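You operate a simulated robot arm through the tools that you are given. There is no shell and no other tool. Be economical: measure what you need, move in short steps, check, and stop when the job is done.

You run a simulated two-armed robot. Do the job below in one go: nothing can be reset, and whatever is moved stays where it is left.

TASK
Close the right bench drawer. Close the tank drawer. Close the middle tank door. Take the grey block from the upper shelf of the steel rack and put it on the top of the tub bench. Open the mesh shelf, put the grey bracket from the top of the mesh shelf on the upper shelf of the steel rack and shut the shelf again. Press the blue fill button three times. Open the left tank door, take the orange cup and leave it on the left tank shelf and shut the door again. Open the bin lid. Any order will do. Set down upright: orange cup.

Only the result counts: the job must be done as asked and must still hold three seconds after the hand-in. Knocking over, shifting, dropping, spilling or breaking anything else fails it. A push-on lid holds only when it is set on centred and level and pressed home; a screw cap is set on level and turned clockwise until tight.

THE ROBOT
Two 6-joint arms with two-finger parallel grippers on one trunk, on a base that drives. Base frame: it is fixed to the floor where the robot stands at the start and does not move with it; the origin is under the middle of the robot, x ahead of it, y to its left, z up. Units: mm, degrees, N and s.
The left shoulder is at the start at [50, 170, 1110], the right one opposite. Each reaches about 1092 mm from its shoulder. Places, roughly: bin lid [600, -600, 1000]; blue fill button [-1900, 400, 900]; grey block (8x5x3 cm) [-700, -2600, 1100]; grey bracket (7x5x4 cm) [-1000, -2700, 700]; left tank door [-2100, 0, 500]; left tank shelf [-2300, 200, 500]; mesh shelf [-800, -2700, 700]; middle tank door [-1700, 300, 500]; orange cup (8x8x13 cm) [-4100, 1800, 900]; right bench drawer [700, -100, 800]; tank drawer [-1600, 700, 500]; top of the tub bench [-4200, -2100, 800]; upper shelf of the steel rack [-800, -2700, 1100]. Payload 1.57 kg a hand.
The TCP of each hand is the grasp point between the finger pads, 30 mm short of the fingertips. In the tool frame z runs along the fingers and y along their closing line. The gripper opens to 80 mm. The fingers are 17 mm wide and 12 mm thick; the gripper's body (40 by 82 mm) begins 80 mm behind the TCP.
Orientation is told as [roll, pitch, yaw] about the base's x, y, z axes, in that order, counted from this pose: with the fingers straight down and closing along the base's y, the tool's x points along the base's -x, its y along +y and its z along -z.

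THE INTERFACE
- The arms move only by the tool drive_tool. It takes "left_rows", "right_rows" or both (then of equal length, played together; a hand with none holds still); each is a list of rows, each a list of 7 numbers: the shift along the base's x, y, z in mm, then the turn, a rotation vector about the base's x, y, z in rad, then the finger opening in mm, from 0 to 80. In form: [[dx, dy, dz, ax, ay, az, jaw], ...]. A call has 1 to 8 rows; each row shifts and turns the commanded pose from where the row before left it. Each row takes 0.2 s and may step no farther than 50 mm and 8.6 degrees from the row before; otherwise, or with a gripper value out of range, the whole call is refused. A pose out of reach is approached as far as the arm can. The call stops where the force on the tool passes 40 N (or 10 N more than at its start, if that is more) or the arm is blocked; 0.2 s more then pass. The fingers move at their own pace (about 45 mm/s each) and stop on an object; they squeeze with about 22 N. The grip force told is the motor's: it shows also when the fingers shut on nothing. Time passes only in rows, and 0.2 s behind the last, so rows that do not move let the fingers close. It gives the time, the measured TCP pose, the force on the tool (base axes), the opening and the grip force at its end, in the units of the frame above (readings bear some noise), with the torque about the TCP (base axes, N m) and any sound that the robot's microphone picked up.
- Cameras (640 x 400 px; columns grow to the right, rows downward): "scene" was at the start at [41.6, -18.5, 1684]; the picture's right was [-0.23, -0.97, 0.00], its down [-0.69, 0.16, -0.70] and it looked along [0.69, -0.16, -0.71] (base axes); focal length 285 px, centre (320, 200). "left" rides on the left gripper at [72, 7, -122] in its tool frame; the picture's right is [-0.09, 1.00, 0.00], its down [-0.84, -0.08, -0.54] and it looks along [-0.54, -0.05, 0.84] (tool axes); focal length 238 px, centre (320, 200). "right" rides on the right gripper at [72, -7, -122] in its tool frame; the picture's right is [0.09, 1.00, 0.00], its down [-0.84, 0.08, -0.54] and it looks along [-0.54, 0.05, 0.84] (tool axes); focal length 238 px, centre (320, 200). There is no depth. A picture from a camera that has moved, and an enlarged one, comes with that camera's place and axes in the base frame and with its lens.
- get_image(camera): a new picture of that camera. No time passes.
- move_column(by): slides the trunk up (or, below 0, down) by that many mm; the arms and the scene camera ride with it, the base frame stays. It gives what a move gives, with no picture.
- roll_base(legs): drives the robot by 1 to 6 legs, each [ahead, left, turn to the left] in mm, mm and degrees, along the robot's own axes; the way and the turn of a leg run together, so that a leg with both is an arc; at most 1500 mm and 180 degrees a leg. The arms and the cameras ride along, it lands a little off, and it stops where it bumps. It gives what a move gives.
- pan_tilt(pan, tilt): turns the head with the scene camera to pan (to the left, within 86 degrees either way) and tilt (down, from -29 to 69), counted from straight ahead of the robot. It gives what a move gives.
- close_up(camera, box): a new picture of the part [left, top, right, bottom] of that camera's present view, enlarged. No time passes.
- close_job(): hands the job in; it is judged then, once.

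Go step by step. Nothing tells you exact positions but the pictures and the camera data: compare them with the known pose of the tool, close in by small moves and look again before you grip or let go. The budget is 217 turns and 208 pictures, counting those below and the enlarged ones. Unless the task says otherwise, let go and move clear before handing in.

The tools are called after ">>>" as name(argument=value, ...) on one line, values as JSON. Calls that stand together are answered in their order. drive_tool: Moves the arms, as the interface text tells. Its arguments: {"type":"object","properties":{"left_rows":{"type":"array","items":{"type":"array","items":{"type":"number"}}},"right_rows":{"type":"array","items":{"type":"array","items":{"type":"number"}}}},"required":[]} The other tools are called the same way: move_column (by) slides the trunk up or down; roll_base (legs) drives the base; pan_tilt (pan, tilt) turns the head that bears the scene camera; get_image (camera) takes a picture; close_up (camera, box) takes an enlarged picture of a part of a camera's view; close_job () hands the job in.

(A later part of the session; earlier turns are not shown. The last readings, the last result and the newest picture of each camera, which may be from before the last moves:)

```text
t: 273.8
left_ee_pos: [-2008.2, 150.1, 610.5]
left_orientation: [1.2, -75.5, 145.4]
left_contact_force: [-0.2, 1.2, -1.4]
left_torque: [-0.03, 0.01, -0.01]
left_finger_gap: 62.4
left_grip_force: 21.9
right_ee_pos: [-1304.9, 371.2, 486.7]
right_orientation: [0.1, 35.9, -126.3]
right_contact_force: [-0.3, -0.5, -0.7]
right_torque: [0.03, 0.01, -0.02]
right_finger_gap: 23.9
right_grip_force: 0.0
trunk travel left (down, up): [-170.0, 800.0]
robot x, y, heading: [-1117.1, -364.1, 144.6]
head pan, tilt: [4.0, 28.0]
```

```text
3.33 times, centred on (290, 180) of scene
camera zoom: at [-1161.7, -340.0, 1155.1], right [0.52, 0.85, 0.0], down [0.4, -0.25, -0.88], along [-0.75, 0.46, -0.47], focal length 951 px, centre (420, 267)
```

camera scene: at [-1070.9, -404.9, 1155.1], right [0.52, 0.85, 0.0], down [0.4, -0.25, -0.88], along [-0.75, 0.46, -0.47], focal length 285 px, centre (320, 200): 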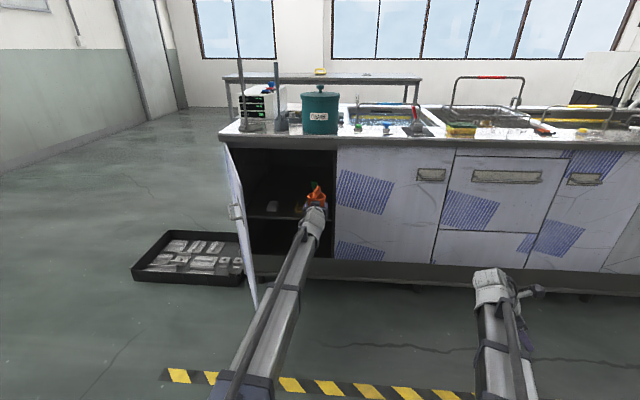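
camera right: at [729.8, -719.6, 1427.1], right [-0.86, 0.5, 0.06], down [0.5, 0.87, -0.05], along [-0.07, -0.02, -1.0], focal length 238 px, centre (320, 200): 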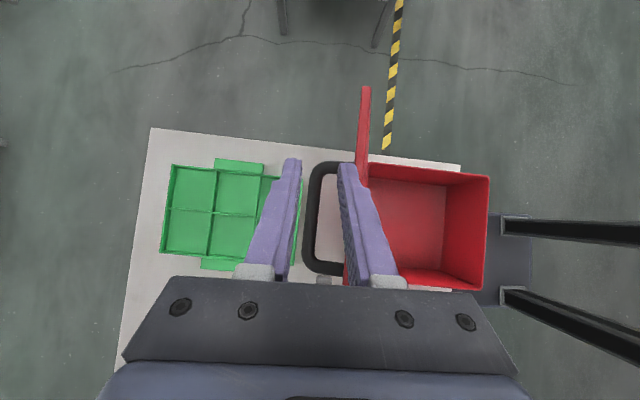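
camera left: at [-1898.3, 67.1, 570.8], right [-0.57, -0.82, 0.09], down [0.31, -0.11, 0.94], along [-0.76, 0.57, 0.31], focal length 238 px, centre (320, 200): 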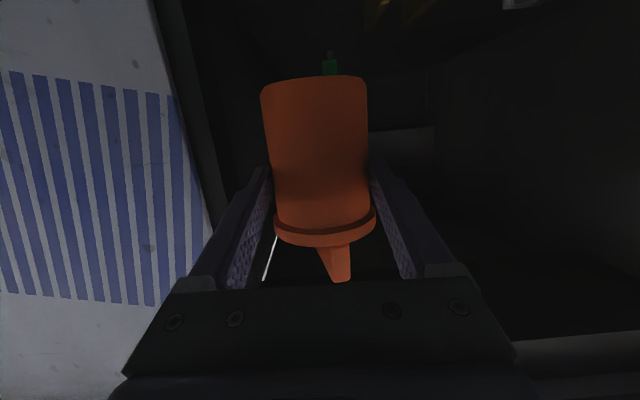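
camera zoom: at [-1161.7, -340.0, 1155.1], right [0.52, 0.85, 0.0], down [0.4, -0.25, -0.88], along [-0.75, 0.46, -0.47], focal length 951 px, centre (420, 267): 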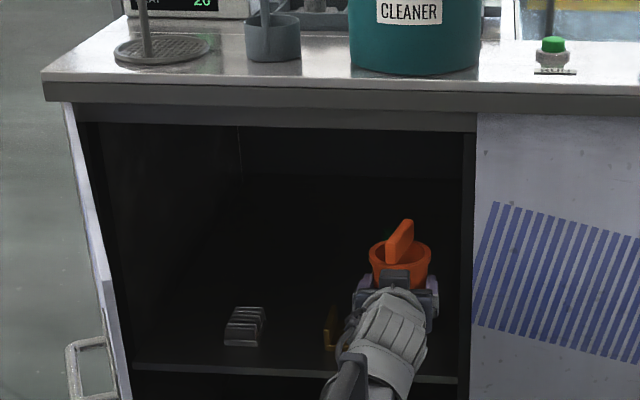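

>>> roll_base(legs=[[110, 0, 0]])

>>> move_column(by=-50)

>>> get_image(camera="left")

>>> close_up(camera="scene", box=[200, 130, 340, 270])

```text
t: 275.0
left_ee_pos: [-2098.3, 212.9, 610.5]
left_orientation: [1.3, -75.6, 145.4]
left_contact_force: [-0.3, -0.3, -1.0]
left_torque: [0.03, 0.01, 0.01]
left_finger_gap: 62.3
left_grip_force: 22.3
right_ee_pos: [-1394.7, 435.2, 486.6]
right_orientation: [0.2, 35.9, -126.4]
right_contact_force: [-0.7, 0.0, -0.1]
right_torque: [-0.01, 0.0, 0.0]
right_finger_gap: 24.0
right_grip_force: 0.1
trunk travel left (down, up): [-170.0, 800.0]
robot x, y, heading: [-1207.4, -302.7, 144.6]
head pan, tilt: [4.0, 28.0]
```

```text
t: 275.9
left_ee_pos: [-2097.8, 212.7, 560.1]
left_orientation: [1.2, -75.5, 145.3]
left_contact_force: [-0.4, 0.4, -0.7]
left_torque: [0.0, -0.03, 0.01]
left_finger_gap: 62.6
left_grip_force: 21.3
right_ee_pos: [-1394.9, 436.7, 437.1]
right_orientation: [0.1, 35.9, -126.4]
right_contact_force: [-0.1, 0.1, -0.1]
right_torque: [0.0, 0.01, -0.02]
right_finger_gap: 23.9
right_grip_force: 0.0
trunk travel left (down, up): [-120.0, 850.0]
robot x, y, heading: [-1210.5, -300.6, 144.3]
head pan, tilt: [4.0, 28.0]
```

```text
93 pictures are left
camera left: at [-1988.2, 131.1, 520.8], right [-0.57, -0.82, 0.09], down [0.31, -0.11, 0.94], along [-0.76, 0.56, 0.31], focal length 238 px, centre (320, 200)
```

left: 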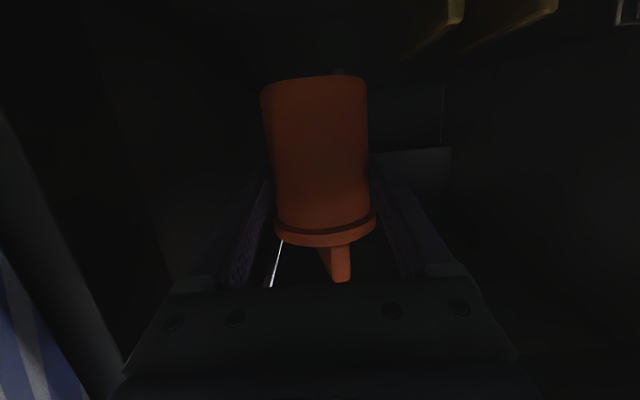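

```text
2.86 times, centred on (270, 200) of scene
camera zoom: at [-1251.5, -275.8, 1105.1], right [0.52, 0.85, 0.0], down [0.4, -0.25, -0.88], along [-0.75, 0.46, -0.47], focal length 815 px, centre (463, 200)
```

zoom: 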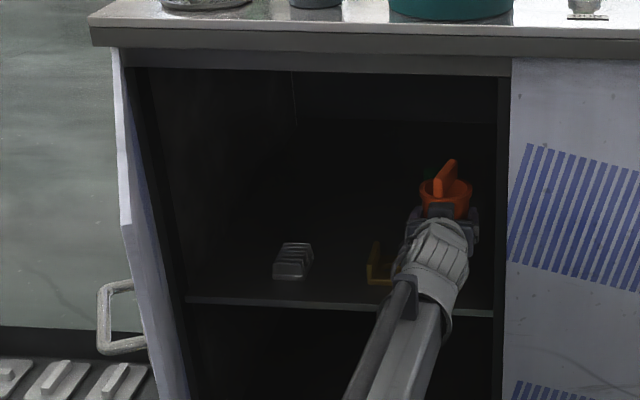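

>>> move_column(by=-18)

>>> move_column(by=-6)

>>> move_column(by=-5)

>>> close_up(camera="scene", box=[240, 150, 340, 230])

```text
t: 276.6
left_ee_pos: [-2097.0, 213.4, 541.2]
left_orientation: [1.3, -75.6, 145.5]
left_contact_force: [0.7, 0.7, -0.7]
left_torque: [-0.03, -0.02, 0.01]
left_finger_gap: 62.4
left_grip_force: 21.7
right_ee_pos: [-1393.9, 435.2, 419.2]
right_orientation: [0.2, 35.9, -126.4]
right_contact_force: [0.4, -0.3, -0.4]
right_torque: [-0.01, 0.0, 0.01]
right_finger_gap: 24.0
right_grip_force: 0.0
trunk travel left (down, up): [-102.0, 868.0]
robot x, y, heading: [-1208.1, -304.3, 144.6]
head pan, tilt: [4.0, 28.0]
```

```text
t: 277.1
left_ee_pos: [-2097.1, 213.1, 536.7]
left_orientation: [1.1, -75.6, 145.4]
left_contact_force: [-1.3, -0.5, -0.7]
left_torque: [-0.01, 0.0, -0.01]
left_finger_gap: 62.3
left_grip_force: 22.0
right_ee_pos: [-1394.6, 436.2, 413.2]
right_orientation: [0.1, 35.9, -126.5]
right_contact_force: [-0.4, 0.0, 0.8]
right_torque: [0.02, 0.0, -0.03]
right_finger_gap: 24.1
right_grip_force: 0.0
trunk travel left (down, up): [-96.0, 874.0]
robot x, y, heading: [-1209.9, -304.8, 144.4]
head pan, tilt: [4.0, 28.0]
```

```text
t: 277.7
left_ee_pos: [-2097.3, 211.8, 532.0]
left_orientation: [1.2, -75.6, 145.4]
left_contact_force: [-0.4, -0.2, -1.0]
left_torque: [-0.01, -0.06, 0.0]
left_finger_gap: 62.4
left_grip_force: 22.3
right_ee_pos: [-1394.5, 436.3, 408.8]
right_orientation: [0.1, 35.9, -126.4]
right_contact_force: [-0.1, 0.6, 0.3]
right_torque: [0.02, -0.01, -0.04]
right_finger_gap: 24.2
right_grip_force: 0.0
trunk travel left (down, up): [-91.0, 879.0]
robot x, y, heading: [-1209.3, -300.2, 144.5]
head pan, tilt: [4.0, 28.0]
```

```text
5.00 times, centred on (290, 190) of scene
camera zoom: at [-1251.5, -275.8, 1076.1], right [0.52, 0.85, 0.0], down [0.4, -0.25, -0.88], along [-0.75, 0.46, -0.47], focal length 1426 px, centre (470, 250)
```

zoom: 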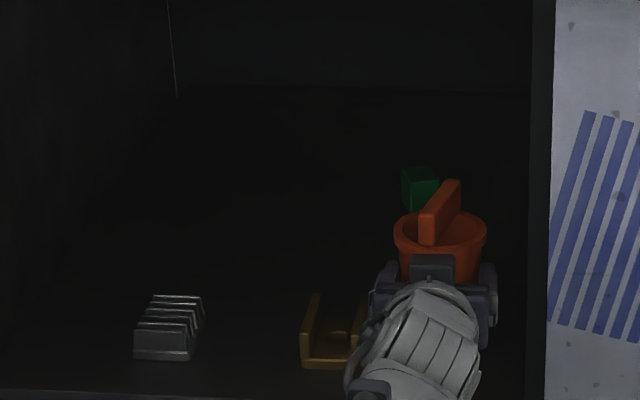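

>>> move_column(by=-4)

>>> move_column(by=-4)

>>> move_column(by=-4)

```text
t: 278.2
left_ee_pos: [-2098.7, 212.9, 527.0]
left_orientation: [1.2, -75.5, 145.4]
left_contact_force: [-0.5, 0.0, -1.6]
left_torque: [0.02, -0.03, 0.03]
left_finger_gap: 62.2
left_grip_force: 22.2
right_ee_pos: [-1395.4, 435.9, 404.2]
right_orientation: [0.2, 36.0, -126.3]
right_contact_force: [0.6, -0.2, -0.2]
right_torque: [-0.01, -0.02, -0.02]
right_finger_gap: 23.8
right_grip_force: 0.1
trunk travel left (down, up): [-87.0, 883.0]
robot x, y, heading: [-1209.7, -299.1, 144.5]
head pan, tilt: [4.0, 28.0]
```

```text
t: 278.7
left_ee_pos: [-2098.2, 213.1, 523.0]
left_orientation: [1.1, -75.7, 145.4]
left_contact_force: [0.3, 0.5, -0.4]
left_torque: [0.0, 0.01, -0.03]
left_finger_gap: 62.3
left_grip_force: 21.8
right_ee_pos: [-1395.1, 435.6, 399.4]
right_orientation: [0.3, 35.9, -126.4]
right_contact_force: [0.3, -0.5, 0.4]
right_torque: [0.0, -0.03, -0.02]
right_finger_gap: 24.0
right_grip_force: 0.0
trunk travel left (down, up): [-83.0, 887.0]
robot x, y, heading: [-1207.2, -302.6, 144.4]
head pan, tilt: [4.0, 28.0]
```

```text
t: 279.3
left_ee_pos: [-2096.7, 214.3, 518.7]
left_orientation: [1.1, -75.6, 145.4]
left_contact_force: [0.5, 0.1, -0.2]
left_torque: [-0.05, -0.04, 0.02]
left_finger_gap: 62.3
left_grip_force: 21.9
right_ee_pos: [-1395.0, 435.5, 395.7]
right_orientation: [0.2, 35.9, -126.4]
right_contact_force: [0.2, 1.0, -0.3]
right_torque: [-0.03, -0.01, 0.0]
right_finger_gap: 24.0
right_grip_force: 0.1
trunk travel left (down, up): [-79.0, 891.0]
robot x, y, heading: [-1212.0, -305.3, 144.7]
head pan, tilt: [4.0, 28.0]
```

>>> move_column(by=-3)

>>> move_column(by=-3)

>>> get_image(camera="left")

```text
t: 279.8
left_ee_pos: [-2097.5, 212.6, 516.1]
left_orientation: [1.2, -75.6, 145.4]
left_contact_force: [0.1, -0.1, -0.8]
left_torque: [-0.01, -0.03, 0.01]
left_finger_gap: 62.2
left_grip_force: 21.6
right_ee_pos: [-1395.2, 436.2, 393.0]
right_orientation: [0.2, 36.0, -126.4]
right_contact_force: [0.4, -0.2, -0.6]
right_torque: [-0.02, -0.01, 0.02]
right_finger_gap: 24.1
right_grip_force: 0.0
trunk travel left (down, up): [-76.0, 894.0]
robot x, y, heading: [-1212.0, -295.9, 144.4]
head pan, tilt: [4.0, 28.0]
```

```text
t: 280.3
left_ee_pos: [-2097.5, 213.1, 512.9]
left_orientation: [1.1, -75.6, 145.4]
left_contact_force: [0.5, -0.9, -0.4]
left_torque: [-0.02, -0.02, 0.01]
left_finger_gap: 62.0
left_grip_force: 22.2
right_ee_pos: [-1394.8, 435.2, 389.8]
right_orientation: [0.1, 36.0, -126.4]
right_contact_force: [-0.2, 0.3, 0.3]
right_torque: [0.0, 0.01, 0.03]
right_finger_gap: 23.8
right_grip_force: 0.1
trunk travel left (down, up): [-73.0, 897.0]
robot x, y, heading: [-1210.4, -304.5, 144.4]
head pan, tilt: [4.0, 28.0]
```

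```text
90 pictures are left
camera left: at [-1988.2, 131.1, 473.7], right [-0.57, -0.82, 0.09], down [0.31, -0.11, 0.94], along [-0.76, 0.56, 0.31], focal length 238 px, centre (320, 200)
```

left: 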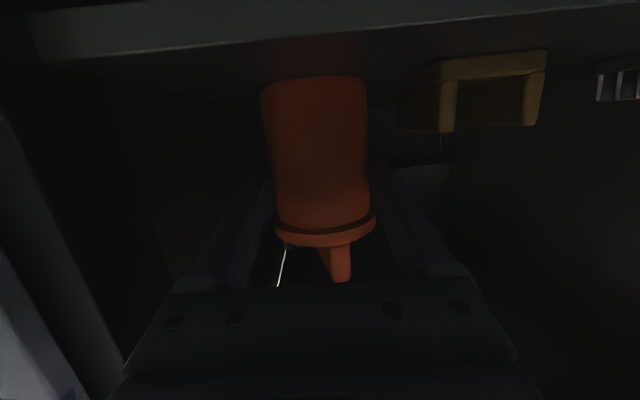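

>>> move_column(by=-3)

>>> move_column(by=-3)

>>> close_up(camera="left", box=[200, 0, 560, 150])

```text
t: 280.8
left_ee_pos: [-2098.2, 214.0, 512.6]
left_orientation: [1.1, -75.9, 145.4]
left_contact_force: [-2.7, 0.8, 14.8]
left_torque: [0.27, 0.15, 0.02]
left_finger_gap: 62.3
left_grip_force: 21.8
right_ee_pos: [-1394.5, 435.3, 388.1]
right_orientation: [0.1, 36.0, -126.4]
right_contact_force: [1.3, -0.5, 0.5]
right_torque: [0.0, 0.0, -0.02]
right_finger_gap: 24.2
right_grip_force: 0.0
trunk travel left (down, up): [-70.0, 900.0]
robot x, y, heading: [-1208.5, -300.6, 144.3]
head pan, tilt: [4.0, 28.0]
```

```text
t: 281.4
left_ee_pos: [-2097.6, 212.9, 508.9]
left_orientation: [1.3, -75.8, 145.3]
left_contact_force: [-1.4, 0.6, 16.8]
left_torque: [0.39, 0.35, 0.0]
left_finger_gap: 62.4
left_grip_force: 22.2
right_ee_pos: [-1393.9, 435.3, 385.5]
right_orientation: [0.1, 35.9, -126.5]
right_contact_force: [0.4, 0.7, -0.3]
right_torque: [-0.01, -0.02, 0.0]
right_finger_gap: 24.1
right_grip_force: 0.1
trunk travel left (down, up): [-67.0, 903.0]
robot x, y, heading: [-1210.7, -300.3, 144.5]
head pan, tilt: [4.0, 28.0]
```

```text
1.78 times, centred on (380, 75) of left
camera zoom: at [-1987.7, 131.1, 469.3], right [-0.57, -0.82, 0.09], down [0.31, -0.11, 0.94], along [-0.76, 0.57, 0.32], focal length 424 px, centre (213, 422)
```

zoom: 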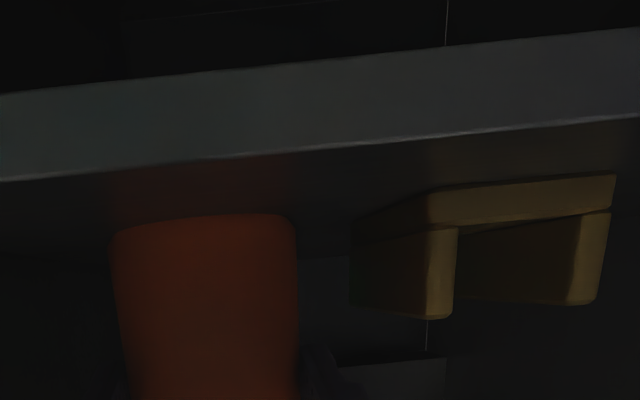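

The cup is on the shelf. I relieve the pressure, open slightly, and withdraw straight back.

>>> move_column(by=4)

>>> drive_tool(left_rows=[[0, 0, 0, 0, 0, 0, 66], [0, 0, 0, 0, 0, 0, 72], [0, 0, 0, 0, 0, 0, 74], [0, 0, 0, 0, 0, 0, 74]])

>>> close_up(camera="scene", box=[240, 150, 340, 230])

>>> get_image(camera="left")

```text
t: 281.9
left_ee_pos: [-2097.0, 213.3, 510.8]
left_orientation: [1.4, -75.4, 145.4]
left_contact_force: [-0.8, 0.1, -2.0]
left_torque: [0.0, -0.02, -0.01]
left_finger_gap: 62.4
left_grip_force: 22.4
right_ee_pos: [-1393.8, 435.7, 387.8]
right_orientation: [0.2, 35.8, -126.3]
right_contact_force: [1.0, 0.0, -0.4]
right_torque: [-0.01, -0.01, -0.03]
right_finger_gap: 24.0
right_grip_force: 0.1
trunk travel left (down, up): [-71.0, 899.0]
robot x, y, heading: [-1208.2, -297.4, 144.0]
head pan, tilt: [4.0, 28.0]
```

```text
t: 282.9
left_ee_pos: [-2098.8, 213.7, 510.8]
left_orientation: [1.2, -75.7, 145.4]
left_contact_force: [0.1, -0.5, -0.9]
left_torque: [0.01, -0.02, -0.01]
left_finger_gap: 73.9
left_grip_force: 0.1
right_ee_pos: [-1393.9, 435.5, 388.3]
right_orientation: [0.2, 35.9, -126.5]
right_contact_force: [0.3, 0.6, 0.3]
right_torque: [0.01, 0.03, 0.03]
right_finger_gap: 24.0
right_grip_force: 0.0
trunk travel left (down, up): [-71.0, 899.0]
robot x, y, heading: [-1209.2, -301.0, 144.4]
head pan, tilt: [4.0, 28.0]
```

```text
5.00 times, centred on (290, 190) of scene
camera zoom: at [-1251.5, -275.9, 1056.1], right [0.52, 0.85, 0.0], down [0.4, -0.25, -0.88], along [-0.75, 0.46, -0.47], focal length 1426 px, centre (470, 250)
```

zoom: 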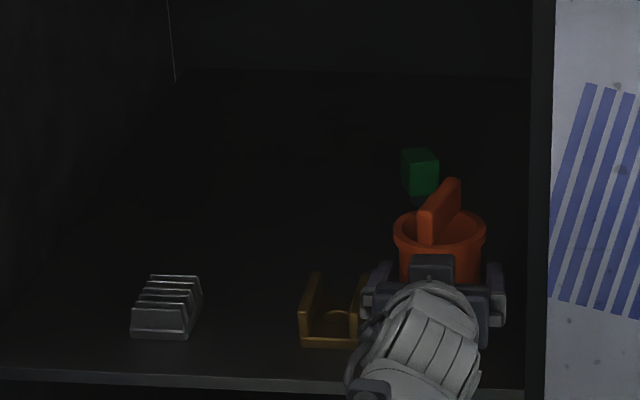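

```text
87 pictures are left
camera left: at [-1988.2, 131.0, 471.8], right [-0.57, -0.82, 0.09], down [0.31, -0.11, 0.94], along [-0.76, 0.56, 0.31], focal length 238 px, centre (320, 200)
```

left: 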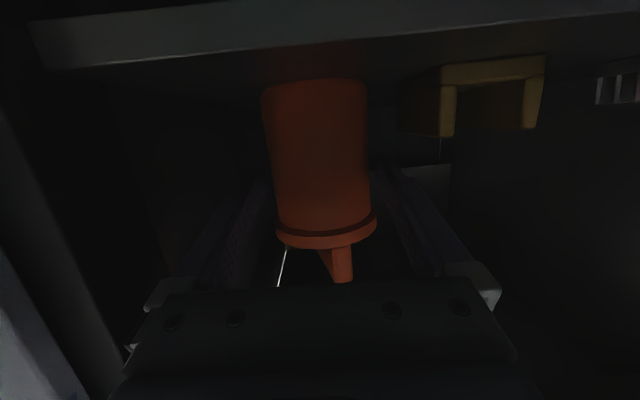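

>>> drive_tool(left_rows=[[16.5, -11.3, 0, 0, 0, 0, 74], [16.5, -11.3, 0, 0, 0, 0, 74], [25, -17, 0, 0, 0, 0, 74], [25, -17, 0, 0, 0, 0, 74]])

>>> get_image(camera="left")

>>> roll_base(legs=[[-300, 0, 0]])

>>> get_image(camera="scene")

```text
t: 283.9
left_ee_pos: [-2016.3, 156.4, 511.0]
left_orientation: [1.1, -75.6, 145.5]
left_contact_force: [0.8, 0.0, -0.2]
left_torque: [-0.01, 0.0, 0.01]
left_finger_gap: 74.2
left_grip_force: 0.2
right_ee_pos: [-1394.8, 435.4, 386.8]
right_orientation: [0.2, 35.8, -126.5]
right_contact_force: [-0.1, -0.6, 0.6]
right_torque: [0.01, 0.0, -0.05]
right_finger_gap: 23.9
right_grip_force: 0.0
trunk travel left (down, up): [-71.0, 899.0]
robot x, y, heading: [-1209.4, -301.3, 144.7]
head pan, tilt: [4.0, 28.0]
```

```text
86 pictures are left
camera left: at [-1905.9, 74.3, 471.8], right [-0.57, -0.82, 0.09], down [0.31, -0.11, 0.94], along [-0.76, 0.56, 0.31], focal length 238 px, centre (320, 200)
```

left: 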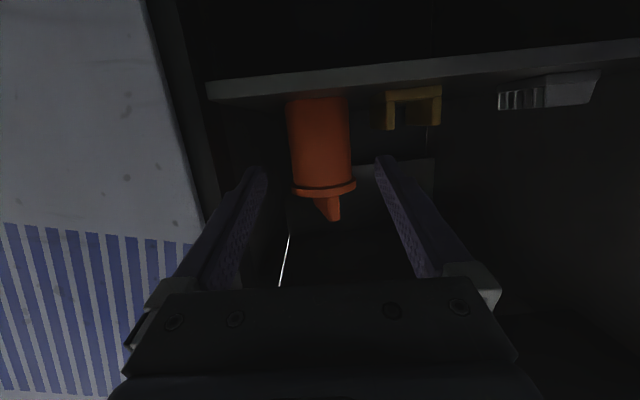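

```text
t: 285.9
left_ee_pos: [-1770.2, -17.6, 511.2]
left_orientation: [1.2, -75.6, 145.4]
left_contact_force: [-0.2, -0.1, -0.3]
left_torque: [0.0, 0.0, -0.04]
left_finger_gap: 73.9
left_grip_force: 0.1
right_ee_pos: [-1150.4, 260.9, 387.1]
right_orientation: [0.3, 35.9, -126.4]
right_contact_force: [-0.5, -0.2, -0.4]
right_torque: [-0.02, -0.02, 0.02]
right_finger_gap: 24.2
right_grip_force: 0.0
trunk travel left (down, up): [-71.0, 899.0]
robot x, y, heading: [-964.4, -477.1, 144.6]
head pan, tilt: [4.0, 28.0]
```

```text
85 pictures are left
camera scene: at [-1007.0, -450.5, 1056.1], right [0.52, 0.85, 0.0], down [0.4, -0.25, -0.88], along [-0.75, 0.46, -0.47], focal length 285 px, centre (320, 200)
```

scene: 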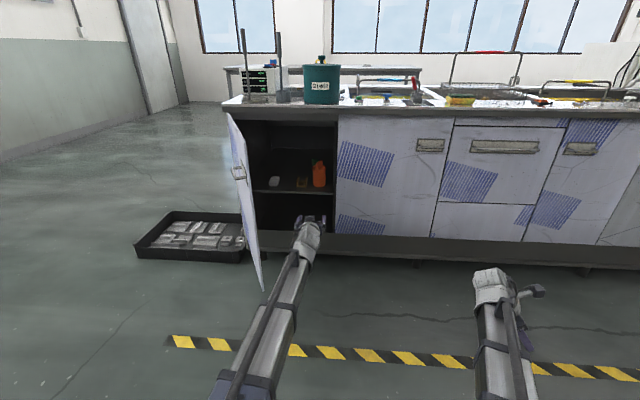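

The cup stands upright on the shelf. Now I shut the door: go around the leaf's free edge with closed fingers to its outer side.

>>> roll_base(legs=[[-260, 0, 0], [0, 430, 0], [200, 0, 0]])

>>> drive_tool(left_rows=[[0, 0, 0, 0, 0, 0, 20], [0, 0, 0, 0, 0, 0, 0], [0, 0, 0, 0, 0, 0, 0]])

>>> pan_tilt(pan=-5, tilt=32)

>>> get_image(camera="scene")

>>> get_image(camera="left")

```text
t: 291.2
left_ee_pos: [-1986.1, -409.3, 511.9]
left_orientation: [1.2, -75.6, 145.7]
left_contact_force: [-0.3, 0.0, -0.8]
left_torque: [0.02, -0.04, 0.01]
left_finger_gap: 73.8
left_grip_force: 0.0
right_ee_pos: [-1365.3, -127.1, 387.2]
right_orientation: [0.1, 35.9, -126.1]
right_contact_force: [-0.1, -0.5, -0.3]
right_torque: [0.03, 0.0, 0.01]
right_finger_gap: 24.0
right_grip_force: 0.1
trunk travel left (down, up): [-71.0, 899.0]
robot x, y, heading: [-1172.2, -861.7, 144.7]
head pan, tilt: [4.0, 28.0]
```

```text
t: 292.0
left_ee_pos: [-1985.3, -408.7, 511.1]
left_orientation: [1.2, -75.6, 145.7]
left_contact_force: [-0.4, -0.1, 0.3]
left_torque: [-0.02, 0.02, 0.0]
left_finger_gap: 5.9
left_grip_force: 0.2
right_ee_pos: [-1365.9, -125.9, 387.3]
right_orientation: [0.2, 35.9, -126.0]
right_contact_force: [-0.3, -0.1, 0.2]
right_torque: [0.04, 0.01, 0.01]
right_finger_gap: 23.9
right_grip_force: 0.1
trunk travel left (down, up): [-71.0, 899.0]
robot x, y, heading: [-1177.0, -860.0, 144.7]
head pan, tilt: [4.0, 28.0]
```

```text
t: 292.7
left_ee_pos: [-1985.9, -408.5, 512.1]
left_orientation: [1.2, -75.6, 145.7]
left_contact_force: [-0.6, 0.4, -0.5]
left_torque: [0.02, -0.04, 0.0]
left_finger_gap: 0.0
left_grip_force: 21.3
right_ee_pos: [-1367.1, -125.4, 389.0]
right_orientation: [0.2, 35.9, -126.0]
right_contact_force: [-0.7, 0.5, -0.1]
right_torque: [0.0, 0.04, -0.03]
right_finger_gap: 24.2
right_grip_force: 0.1
trunk travel left (down, up): [-71.0, 899.0]
robot x, y, heading: [-1175.9, -861.4, 144.6]
head pan, tilt: [-5.0, 32.0]
```

```text
84 pictures are left
camera scene: at [-1209.5, -826.3, 1049.8], right [0.65, 0.76, 0.0], down [0.4, -0.34, -0.85], along [-0.65, 0.55, -0.53], focal length 285 px, centre (320, 200)
```

scene: 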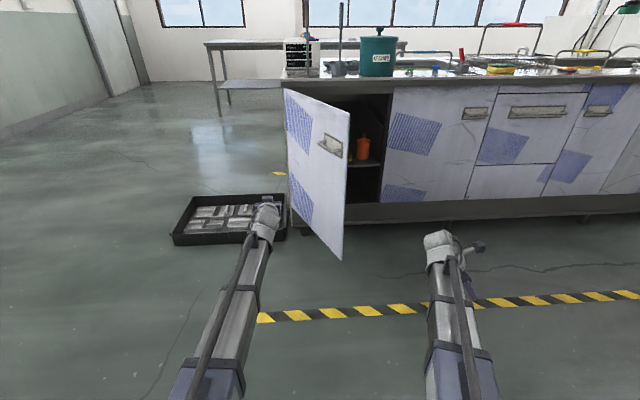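

```text
83 pictures are left
camera left: at [-1875.7, -489.9, 471.8], right [-0.56, -0.82, 0.09], down [0.31, -0.1, 0.94], along [-0.77, 0.56, 0.31], focal length 238 px, centre (320, 200)
```

left: 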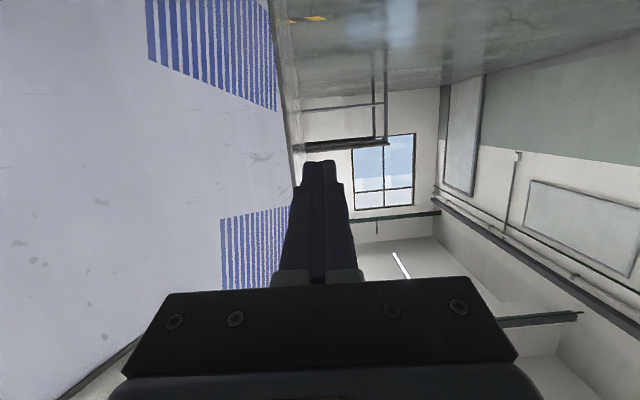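

>>> drive_tool(left_rows=[[22.6, 33, 0, 0, 0, 0, 0], [22.6, 33, 0, 0, 0, 0, 0], [17, 24.7, 0, 0, 0, 0, 0], [17, 24.7, 0, 0, 0, 0, 0], [15, 26, 0, 0, 0, 0, 0], [13, 27, 0, 0, 0, 0, 0], [11, 28, 0, 0, 0, 0, 0], [8, 29, 0, 0, 0, 0, 0]])

>>> get_image(camera="scene")

>>> get_image(camera="left")

```text
t: 294.5
left_ee_pos: [-1860.4, -181.7, 510.7]
left_orientation: [0.9, -75.7, 145.9]
left_contact_force: [-0.6, -0.1, -1.0]
left_torque: [-0.02, 0.03, 0.0]
left_finger_gap: 0.0
left_grip_force: 21.6
right_ee_pos: [-1366.5, -125.8, 388.5]
right_orientation: [0.3, 35.9, -126.1]
right_contact_force: [-0.1, 0.4, -0.3]
right_torque: [-0.01, -0.01, -0.01]
right_finger_gap: 24.0
right_grip_force: 0.1
trunk travel left (down, up): [-71.0, 899.0]
robot x, y, heading: [-1177.9, -861.2, 145.0]
head pan, tilt: [-5.0, 32.0]
```

```text
82 pictures are left
camera scene: at [-1209.5, -826.3, 1049.8], right [0.65, 0.76, 0.0], down [0.4, -0.34, -0.85], along [-0.65, 0.55, -0.53], focal length 285 px, centre (320, 200)
```

scene: 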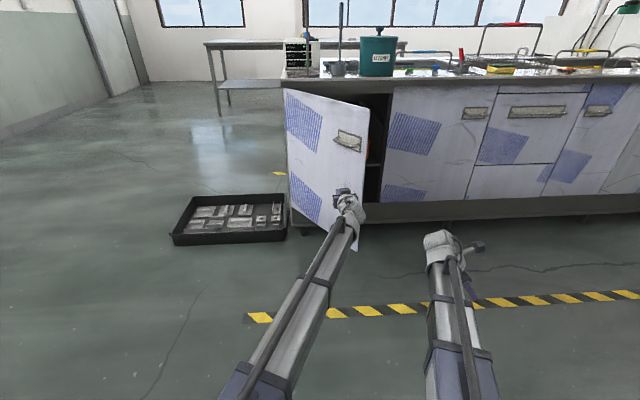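

```text
81 pictures are left
camera left: at [-1750.3, -263.9, 472.0], right [-0.56, -0.82, 0.09], down [0.31, -0.11, 0.94], along [-0.77, 0.56, 0.31], focal length 238 px, centre (320, 200)
```

left: 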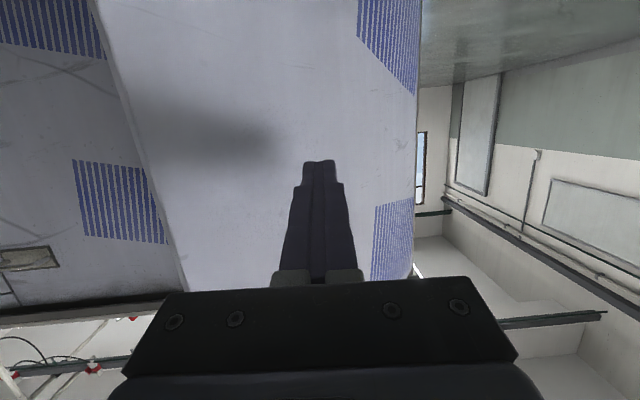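

>>> roll_base(legs=[[230, -130, 0]])

>>> get_image(camera="scene")

>>> drive_tool(left_rows=[[-12.4, 8.5, 0, 0, 0, 0, 0], [-12.4, 8.5, 0, 0, 0, 0, 0], [-12.4, 8.5, 0, 0, 0, 0, 0], [-8, 5.5, 0, 0, 0, 0, 0], [-8, 5.5, 0, 0, 0, 0, 0], [-8, 5.5, 0, 0, 0, 0, 0], [-8, 5.5, 0, 0, 0, 0, 0], [-8, 5.5, 0, 0, 0, 0, 0]])

>>> get_image(camera="left")

```text
t: 296.4
left_ee_pos: [-1969.8, 57.7, 511.3]
left_orientation: [1.2, -75.6, 145.7]
left_contact_force: [-0.3, 0.7, -0.7]
left_torque: [0.02, -0.02, 0.02]
left_finger_gap: 0.1
left_grip_force: 21.5
right_ee_pos: [-1474.5, 114.4, 387.6]
right_orientation: [0.2, 35.8, -126.3]
right_contact_force: [0.1, 1.3, -0.4]
right_torque: [-0.01, 0.02, 0.0]
right_finger_gap: 24.0
right_grip_force: 0.1
trunk travel left (down, up): [-71.0, 899.0]
robot x, y, heading: [-1289.4, -621.1, 144.6]
head pan, tilt: [-5.0, 32.0]
```

```text
80 pictures are left
camera scene: at [-1320.1, -586.6, 1049.8], right [0.65, 0.76, 0.0], down [0.4, -0.34, -0.85], along [-0.65, 0.55, -0.53], focal length 285 px, centre (320, 200)
```

scene: 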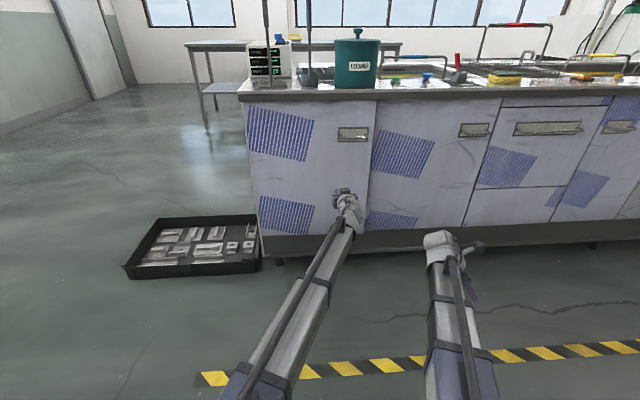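

```text
t: 298.1
left_ee_pos: [-2034.0, 103.5, 512.2]
left_orientation: [1.5, -75.5, 145.5]
left_contact_force: [1.9, -3.6, 2.5]
left_torque: [0.09, 0.04, -0.02]
left_finger_gap: 0.0
left_grip_force: 21.1
right_ee_pos: [-1474.6, 113.7, 387.8]
right_orientation: [0.2, 36.0, -126.3]
right_contact_force: [-0.6, -0.3, -0.5]
right_torque: [-0.04, -0.01, 0.03]
right_finger_gap: 24.0
right_grip_force: 0.1
trunk travel left (down, up): [-71.0, 899.0]
robot x, y, heading: [-1285.4, -623.4, 144.6]
head pan, tilt: [-5.0, 32.0]
stopped in row 8 (left hand): the force on the tool passed its limit at 54 N (the readings are from after the stop); the commanded pose is now the measured one
```

```text
79 pictures are left
camera left: at [-1924.8, 21.7, 472.2], right [-0.56, -0.82, 0.1], down [0.31, -0.1, 0.95], along [-0.77, 0.56, 0.31], focal length 238 px, centre (320, 200)
```

left: 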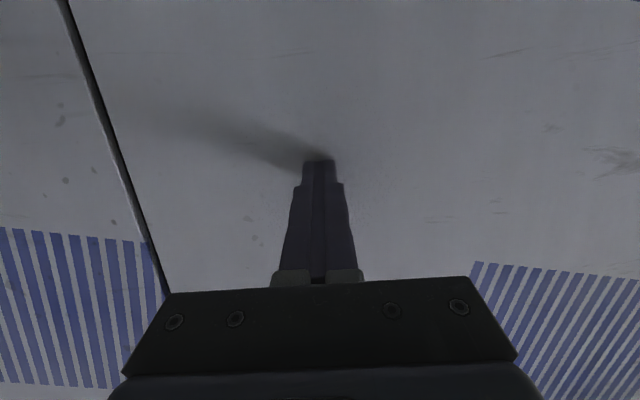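

The left door is shut firmly. Next the steel rack: I retract, back off, raise the trunk and turn towards it.

>>> drive_tool(left_rows=[[41, -28, 0, 0, 0, 0, 0], [41, -28, 0, 0, 0, 0, 0], [41, -28, 0, 0, 0, 0, 0], [41, -28, 0, 0, 0, 0, 0], [41, -28, 0, 0, 0, 0, 0]])

>>> roll_base(legs=[[-300, 0, 0], [0, 0, 139]])

>>> move_column(by=400)

>>> pan_tilt(pan=0, tilt=20)

>>> get_image(camera="scene")

```text
t: 299.3
left_ee_pos: [-1830.8, -37.1, 511.2]
left_orientation: [1.4, -75.6, 145.8]
left_contact_force: [0.4, -0.9, 0.5]
left_torque: [0.04, 0.01, -0.05]
left_finger_gap: 0.0
left_grip_force: 21.0
right_ee_pos: [-1474.7, 113.3, 387.6]
right_orientation: [0.3, 35.9, -126.2]
right_contact_force: [-0.7, 0.5, 0.0]
right_torque: [-0.03, 0.02, -0.02]
right_finger_gap: 24.0
right_grip_force: 0.0
trunk travel left (down, up): [-71.0, 899.0]
robot x, y, heading: [-1285.4, -624.7, 144.7]
head pan, tilt: [-5.0, 32.0]
```

```text
t: 307.1
left_ee_pos: [-1030.7, -1593.7, 510.8]
left_orientation: [1.5, -75.4, -76.7]
left_contact_force: [-0.4, 1.2, -0.2]
left_torque: [0.02, 0.02, -0.01]
left_finger_gap: 0.3
left_grip_force: 21.6
right_ee_pos: [-1396.6, -1466.0, 388.1]
right_orientation: [0.2, 35.9, 11.4]
right_contact_force: [1.0, -0.2, -0.1]
right_torque: [-0.02, 0.0, 0.01]
right_finger_gap: 23.9
right_grip_force: 0.0
trunk travel left (down, up): [-71.0, 899.0]
robot x, y, heading: [-1043.9, -796.8, -77.6]
head pan, tilt: [-5.0, 32.0]
```

```text
t: 310.9
left_ee_pos: [-1031.9, -1593.9, 911.8]
left_orientation: [1.4, -75.5, -76.7]
left_contact_force: [0.0, 0.7, 0.5]
left_torque: [0.01, 0.01, 0.03]
left_finger_gap: 0.1
left_grip_force: 21.0
right_ee_pos: [-1396.7, -1467.4, 788.2]
right_orientation: [0.2, 35.8, 11.6]
right_contact_force: [0.9, 0.9, 0.2]
right_torque: [0.0, 0.0, 0.02]
right_finger_gap: 24.1
right_grip_force: 0.0
trunk travel left (down, up): [-471.0, 499.0]
robot x, y, heading: [-1041.3, -796.0, -77.5]
head pan, tilt: [-5.0, 32.0]
```

```text
t: 311.6
left_ee_pos: [-1031.7, -1593.9, 911.3]
left_orientation: [1.4, -75.5, -76.7]
left_contact_force: [-0.1, -0.3, 0.1]
left_torque: [0.0, 0.02, 0.03]
left_finger_gap: 0.2
left_grip_force: 21.6
right_ee_pos: [-1395.4, -1466.3, 788.0]
right_orientation: [0.2, 35.9, 11.5]
right_contact_force: [-0.3, -0.2, 1.1]
right_torque: [-0.01, -0.01, 0.0]
right_finger_gap: 23.9
right_grip_force: 0.1
trunk travel left (down, up): [-471.0, 499.0]
robot x, y, heading: [-1038.7, -797.4, -77.4]
head pan, tilt: [0.0, 20.0]
```

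```text
78 pictures are left
camera scene: at [-1027.2, -847.4, 1468.9], right [-0.98, -0.21, 0.0], down [-0.07, 0.33, -0.94], along [0.2, -0.92, -0.34], focal length 285 px, centre (320, 200)
```

scene: 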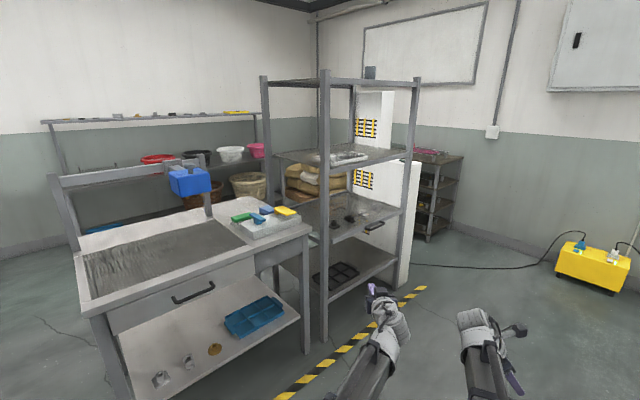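

>>> close_up(camera="scene", box=[250, 60, 450, 310])

```text
1.60 times, centred on (350, 185) of scene
camera zoom: at [-1027.2, -847.4, 1468.9], right [-0.98, -0.21, 0.0], down [-0.07, 0.33, -0.94], along [0.2, -0.92, -0.34], focal length 456 px, centre (272, 224)
```

zoom: 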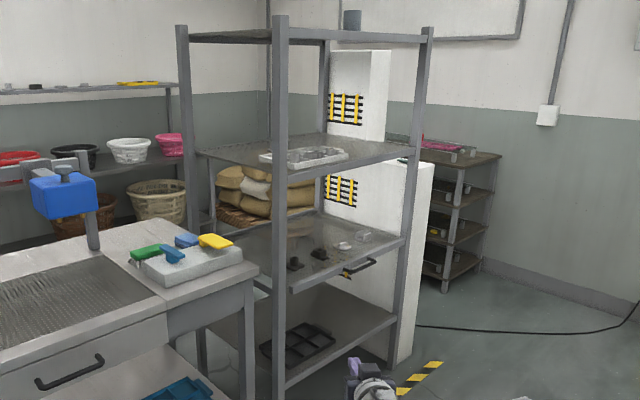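

The rack's open front faces left-behind of it (its normal again parallel to the bench's). I drive around to stand squarely in front of it.

>>> roll_base(legs=[[0, -900, 0], [0, 0, 43.5], [0, -800, 0], [700, 0, 0]])

>>> pan_tilt(pan=0, tilt=30)

>>> get_image(camera="scene")

```text
t: 325.7
left_ee_pos: [-1193.8, -2590.5, 911.5]
left_orientation: [1.4, -75.5, -30.9]
left_contact_force: [-0.5, -0.3, 0.2]
left_torque: [-0.06, 0.03, -0.01]
left_finger_gap: 0.0
left_grip_force: 21.4
right_ee_pos: [-1538.7, -2762.7, 786.1]
right_orientation: [0.3, 35.8, 57.1]
right_contact_force: [0.1, -1.4, -0.4]
right_torque: [0.0, 0.04, 0.01]
right_finger_gap: 24.1
right_grip_force: 0.0
trunk travel left (down, up): [-471.0, 499.0]
robot x, y, heading: [-1769.1, -2041.4, -31.9]
head pan, tilt: [0.0, 20.0]
```

```text
t: 326.5
left_ee_pos: [-1192.3, -2590.1, 910.8]
left_orientation: [1.4, -75.6, -30.8]
left_contact_force: [0.0, -0.8, -0.6]
left_torque: [0.0, -0.02, 0.0]
left_finger_gap: 0.0
left_grip_force: 21.0
right_ee_pos: [-1539.4, -2761.7, 787.7]
right_orientation: [0.1, 35.9, 57.2]
right_contact_force: [0.2, -0.7, 0.4]
right_torque: [0.0, 0.03, -0.02]
right_finger_gap: 24.3
right_grip_force: 0.0
trunk travel left (down, up): [-471.0, 499.0]
robot x, y, heading: [-1775.6, -2040.6, -31.9]
head pan, tilt: [0.0, 30.0]
```

```text
76 pictures are left
camera scene: at [-1726.6, -2066.3, 1453.0], right [-0.53, -0.85, 0.0], down [-0.42, 0.26, -0.87], along [0.74, -0.46, -0.5], focal length 285 px, centre (320, 200)
```

scene: 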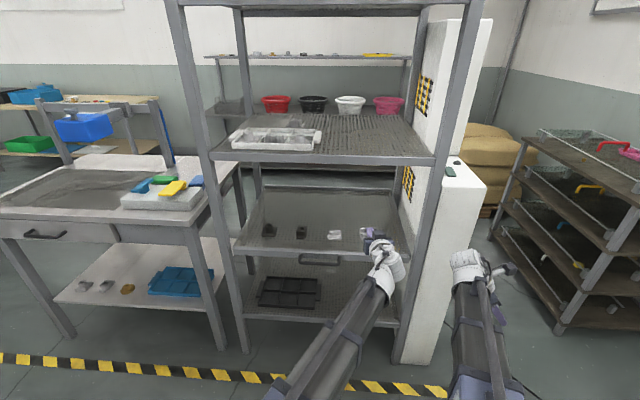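

>>> close_up(camera="scene", box=[200, 90, 440, 180])

>>> close_up(camera="scene", box=[220, 180, 420, 320])

```text
2.67 times, centred on (320, 135) of scene
camera zoom: at [-1726.6, -2066.3, 1453.0], right [-0.53, -0.85, 0.0], down [-0.42, 0.26, -0.87], along [0.74, -0.46, -0.5], focal length 760 px, centre (320, 373)
```

zoom: 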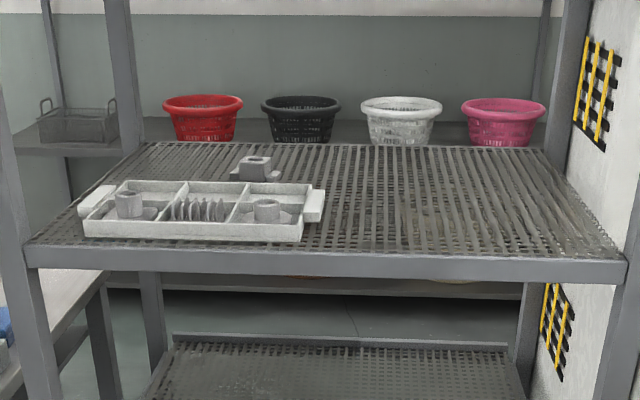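

```text
2.86 times, centred on (320, 250) of scene
camera zoom: at [-1726.6, -2066.3, 1453.0], right [-0.53, -0.85, 0.0], down [-0.42, 0.26, -0.87], along [0.74, -0.46, -0.5], focal length 815 px, centre (320, 57)
```

zoom: 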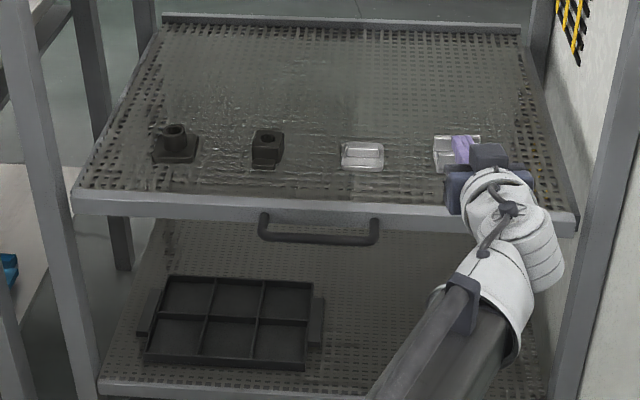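

>>> drive_tool(left_rows=[[-16, 42, 0, 0, 0, 0, 0], [-16, 42, 0, 0, 0, 0, 0], [-16, 42, 0, 0, 0, 0, 0], [-16, 42, 0, 0, 0, 0, 0]])

>>> close_up(camera="scene", box=[300, 200, 410, 280])

```text
t: 327.5
left_ee_pos: [-1256.7, -2422.0, 911.9]
left_orientation: [1.3, -75.6, -30.8]
left_contact_force: [-0.1, 0.5, 0.4]
left_torque: [0.01, 0.02, 0.0]
left_finger_gap: 0.1
left_grip_force: 21.5
right_ee_pos: [-1538.7, -2762.4, 788.9]
right_orientation: [0.1, 35.9, 57.2]
right_contact_force: [-0.8, -0.2, 0.6]
right_torque: [0.01, 0.0, -0.01]
right_finger_gap: 24.0
right_grip_force: 0.2
trunk travel left (down, up): [-471.0, 499.0]
robot x, y, heading: [-1768.3, -2038.7, -31.9]
head pan, tilt: [0.0, 30.0]
```

```text
5.00 times, centred on (355, 240) of scene
camera zoom: at [-1726.7, -2066.1, 1453.0], right [-0.53, -0.85, 0.0], down [-0.42, 0.26, -0.87], along [0.74, -0.46, -0.5], focal length 1426 px, centre (145, 0)
```

zoom: 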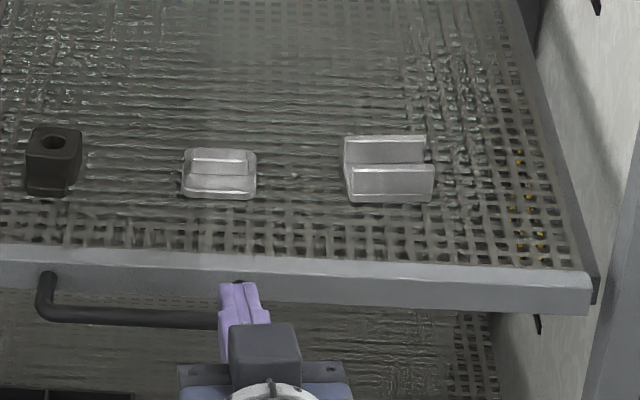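

The U-shaped grey bracket is the rightmost item on the mesh shelf; the grey block with a boss is behind the tray on the upper shelf. First I roll the left hand so its fingers close vertically, for the mesh shelf's bar handle.

>>> drive_tool(left_rows=[[4.5, 7, 0, -0.1177, 0.0732, 0.0358, 40], [4.5, 7, 0, -0.1177, 0.0732, 0.0358, 40], [4.5, 7, 0, -0.1177, 0.0732, 0.0358, 40], [4.5, 7, 0, -0.1177, 0.0732, 0.0358, 40], [4.5, 7, 0, -0.1177, 0.0732, 0.0358, 40], [4.5, 7, 0, -0.1177, 0.0732, 0.0358, 40], [4.5, 7, 0, -0.1177, 0.0732, 0.0358, 40], [4.5, 7, 0, -0.1177, 0.0732, 0.0358, 40]])

>>> drive_tool(left_rows=[[0, 0, 0, -0.1177, 0.0732, 0.0358, 40], [0, 0, 0, -0.1177, 0.0732, 0.0358, 40], [0, 0, 0, -0.1177, 0.0732, 0.0358, 40]])

>>> move_column(by=-235)

>>> get_image(camera="left")

>>> get_image(camera="scene")

```text
t: 329.3
left_ee_pos: [-1221.7, -2365.1, 904.0]
left_orientation: [-72.1, -23.4, 51.8]
left_contact_force: [-0.1, 0.0, -0.2]
left_torque: [0.01, 0.03, 0.0]
left_finger_gap: 39.9
left_grip_force: 0.1
left hand out of reach, approached as far as the arm can: row 3, 8
right_ee_pos: [-1539.3, -2762.6, 787.9]
right_orientation: [0.2, 35.9, 57.2]
right_contact_force: [-0.5, 0.1, -0.2]
right_torque: [-0.03, -0.01, 0.03]
right_finger_gap: 23.8
right_grip_force: 0.1
trunk travel left (down, up): [-471.0, 499.0]
robot x, y, heading: [-1770.5, -2037.5, -31.9]
head pan, tilt: [0.0, 30.0]
```

```text
t: 330.1
left_ee_pos: [-1221.7, -2367.0, 902.8]
left_orientation: [-73.4, 0.5, 58.3]
left_contact_force: [0.2, -0.1, 0.5]
left_torque: [-0.03, 0.03, 0.02]
left_finger_gap: 40.0
left_grip_force: 0.1
right_ee_pos: [-1538.0, -2761.9, 787.7]
right_orientation: [0.2, 35.8, 57.3]
right_contact_force: [0.1, 1.1, -0.3]
right_torque: [0.0, -0.01, 0.01]
right_finger_gap: 23.9
right_grip_force: 0.0
trunk travel left (down, up): [-471.0, 499.0]
robot x, y, heading: [-1771.8, -2035.6, -31.9]
head pan, tilt: [0.0, 30.0]
```

```text
t: 332.5
left_ee_pos: [-1221.2, -2367.4, 668.4]
left_orientation: [-73.4, 0.4, 58.4]
left_contact_force: [-0.2, 0.0, -0.3]
left_torque: [0.02, 0.02, -0.01]
left_finger_gap: 40.1
left_grip_force: 0.1
right_ee_pos: [-1538.8, -2761.2, 553.4]
right_orientation: [0.2, 35.9, 57.2]
right_contact_force: [-0.1, -0.1, 0.1]
right_torque: [-0.02, 0.02, -0.02]
right_finger_gap: 23.9
right_grip_force: 0.1
trunk travel left (down, up): [-236.0, 734.0]
robot x, y, heading: [-1770.2, -2041.2, -32.1]
head pan, tilt: [0.0, 30.0]
```

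```text
72 pictures are left
camera left: at [-1360.7, -2366.3, 697.0], right [-0.2, 0.22, -0.95], down [0.02, 0.97, 0.22], along [0.98, 0.03, -0.2], focal length 238 px, centre (320, 200)
```

left: 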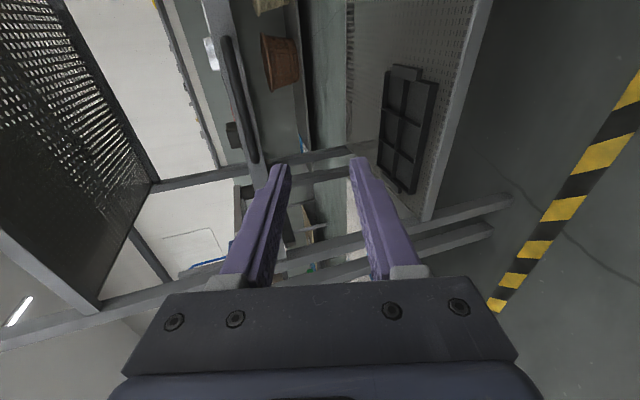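

```text
71 pictures are left
camera scene: at [-1726.6, -2066.3, 1218.0], right [-0.53, -0.85, 0.0], down [-0.42, 0.26, -0.87], along [0.74, -0.46, -0.5], focal length 285 px, centre (320, 200)
```

scene: 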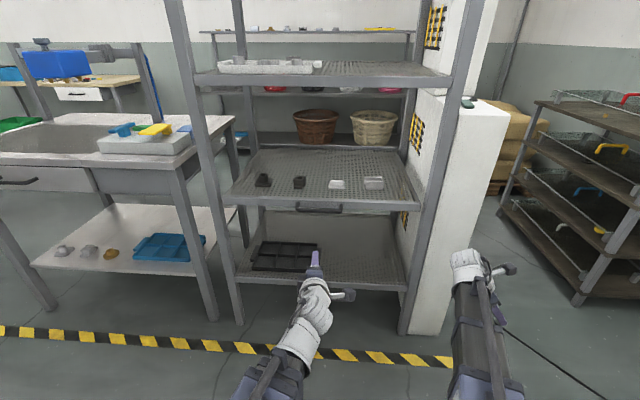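

>>> move_column(by=42)

>>> drive_tool(left_rows=[[36, -26, 0, 0, 0, 0, 40], [36, -26, 0, 0, 0, 0, 40], [36, -26, 0, 0, 0, 0, 40], [25, -18, 0, 0, 0, 0, 40]])

>>> get_image(camera="left")

```text
t: 333.4
left_ee_pos: [-1221.7, -2366.0, 709.8]
left_orientation: [-73.5, 0.4, 58.2]
left_contact_force: [0.4, 0.6, -0.4]
left_torque: [0.02, 0.02, -0.01]
left_finger_gap: 40.2
left_grip_force: 0.1
right_ee_pos: [-1538.5, -2763.4, 595.0]
right_orientation: [0.2, 36.0, 57.2]
right_contact_force: [0.7, -1.1, 0.0]
right_torque: [0.01, -0.02, 0.01]
right_finger_gap: 24.0
right_grip_force: 0.0
trunk travel left (down, up): [-278.0, 692.0]
robot x, y, heading: [-1772.0, -2040.4, -32.1]
head pan, tilt: [0.0, 30.0]
```

```text
t: 334.4
left_ee_pos: [-1086.6, -2462.2, 710.0]
left_orientation: [-73.3, 0.4, 58.3]
left_contact_force: [0.4, -0.6, -0.5]
left_torque: [0.0, -0.04, 0.02]
left_finger_gap: 40.1
left_grip_force: 0.1
right_ee_pos: [-1539.4, -2763.3, 595.4]
right_orientation: [0.2, 35.8, 57.3]
right_contact_force: [-0.2, 0.3, -0.2]
right_torque: [-0.04, -0.02, 0.05]
right_finger_gap: 23.9
right_grip_force: 0.0
trunk travel left (down, up): [-278.0, 692.0]
robot x, y, heading: [-1773.2, -2040.0, -31.9]
head pan, tilt: [0.0, 30.0]
```

```text
70 pictures are left
camera left: at [-1225.5, -2462.4, 738.9], right [-0.2, 0.22, -0.95], down [0.02, 0.97, 0.22], along [0.98, 0.03, -0.2], focal length 238 px, centre (320, 200)
```

left: 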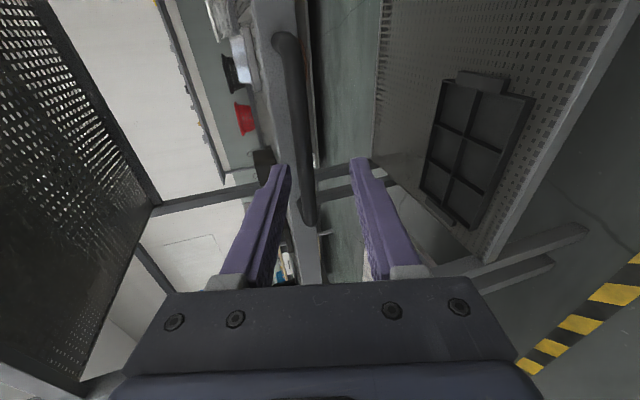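

>>> drive_tool(left_rows=[[12.5, -8.4, 0, 0, 0, 0, 40], [12.5, -8.4, 0, 0, 0, 0, 40], [10, -6.7, 0, 0, 0, 0, 40]])

>>> get_image(camera="left")

```text
t: 335.2
left_ee_pos: [-1053.5, -2484.9, 710.3]
left_orientation: [-73.4, 0.4, 58.3]
left_contact_force: [0.2, 0.7, -0.9]
left_torque: [0.02, -0.02, 0.04]
left_finger_gap: 40.0
left_grip_force: 0.0
right_ee_pos: [-1539.2, -2763.2, 595.4]
right_orientation: [0.2, 35.9, 57.2]
right_contact_force: [-0.3, 0.3, -0.3]
right_torque: [0.0, 0.02, -0.05]
right_finger_gap: 24.2
right_grip_force: 0.1
trunk travel left (down, up): [-278.0, 692.0]
robot x, y, heading: [-1771.6, -2038.6, -31.8]
head pan, tilt: [0.0, 30.0]
```

```text
69 pictures are left
camera left: at [-1192.5, -2484.9, 739.0], right [-0.2, 0.22, -0.95], down [0.02, 0.97, 0.22], along [0.98, 0.03, -0.2], focal length 238 px, centre (320, 200)
```

left: 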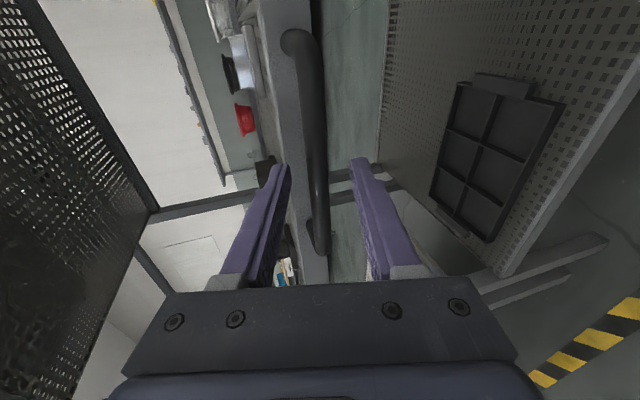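

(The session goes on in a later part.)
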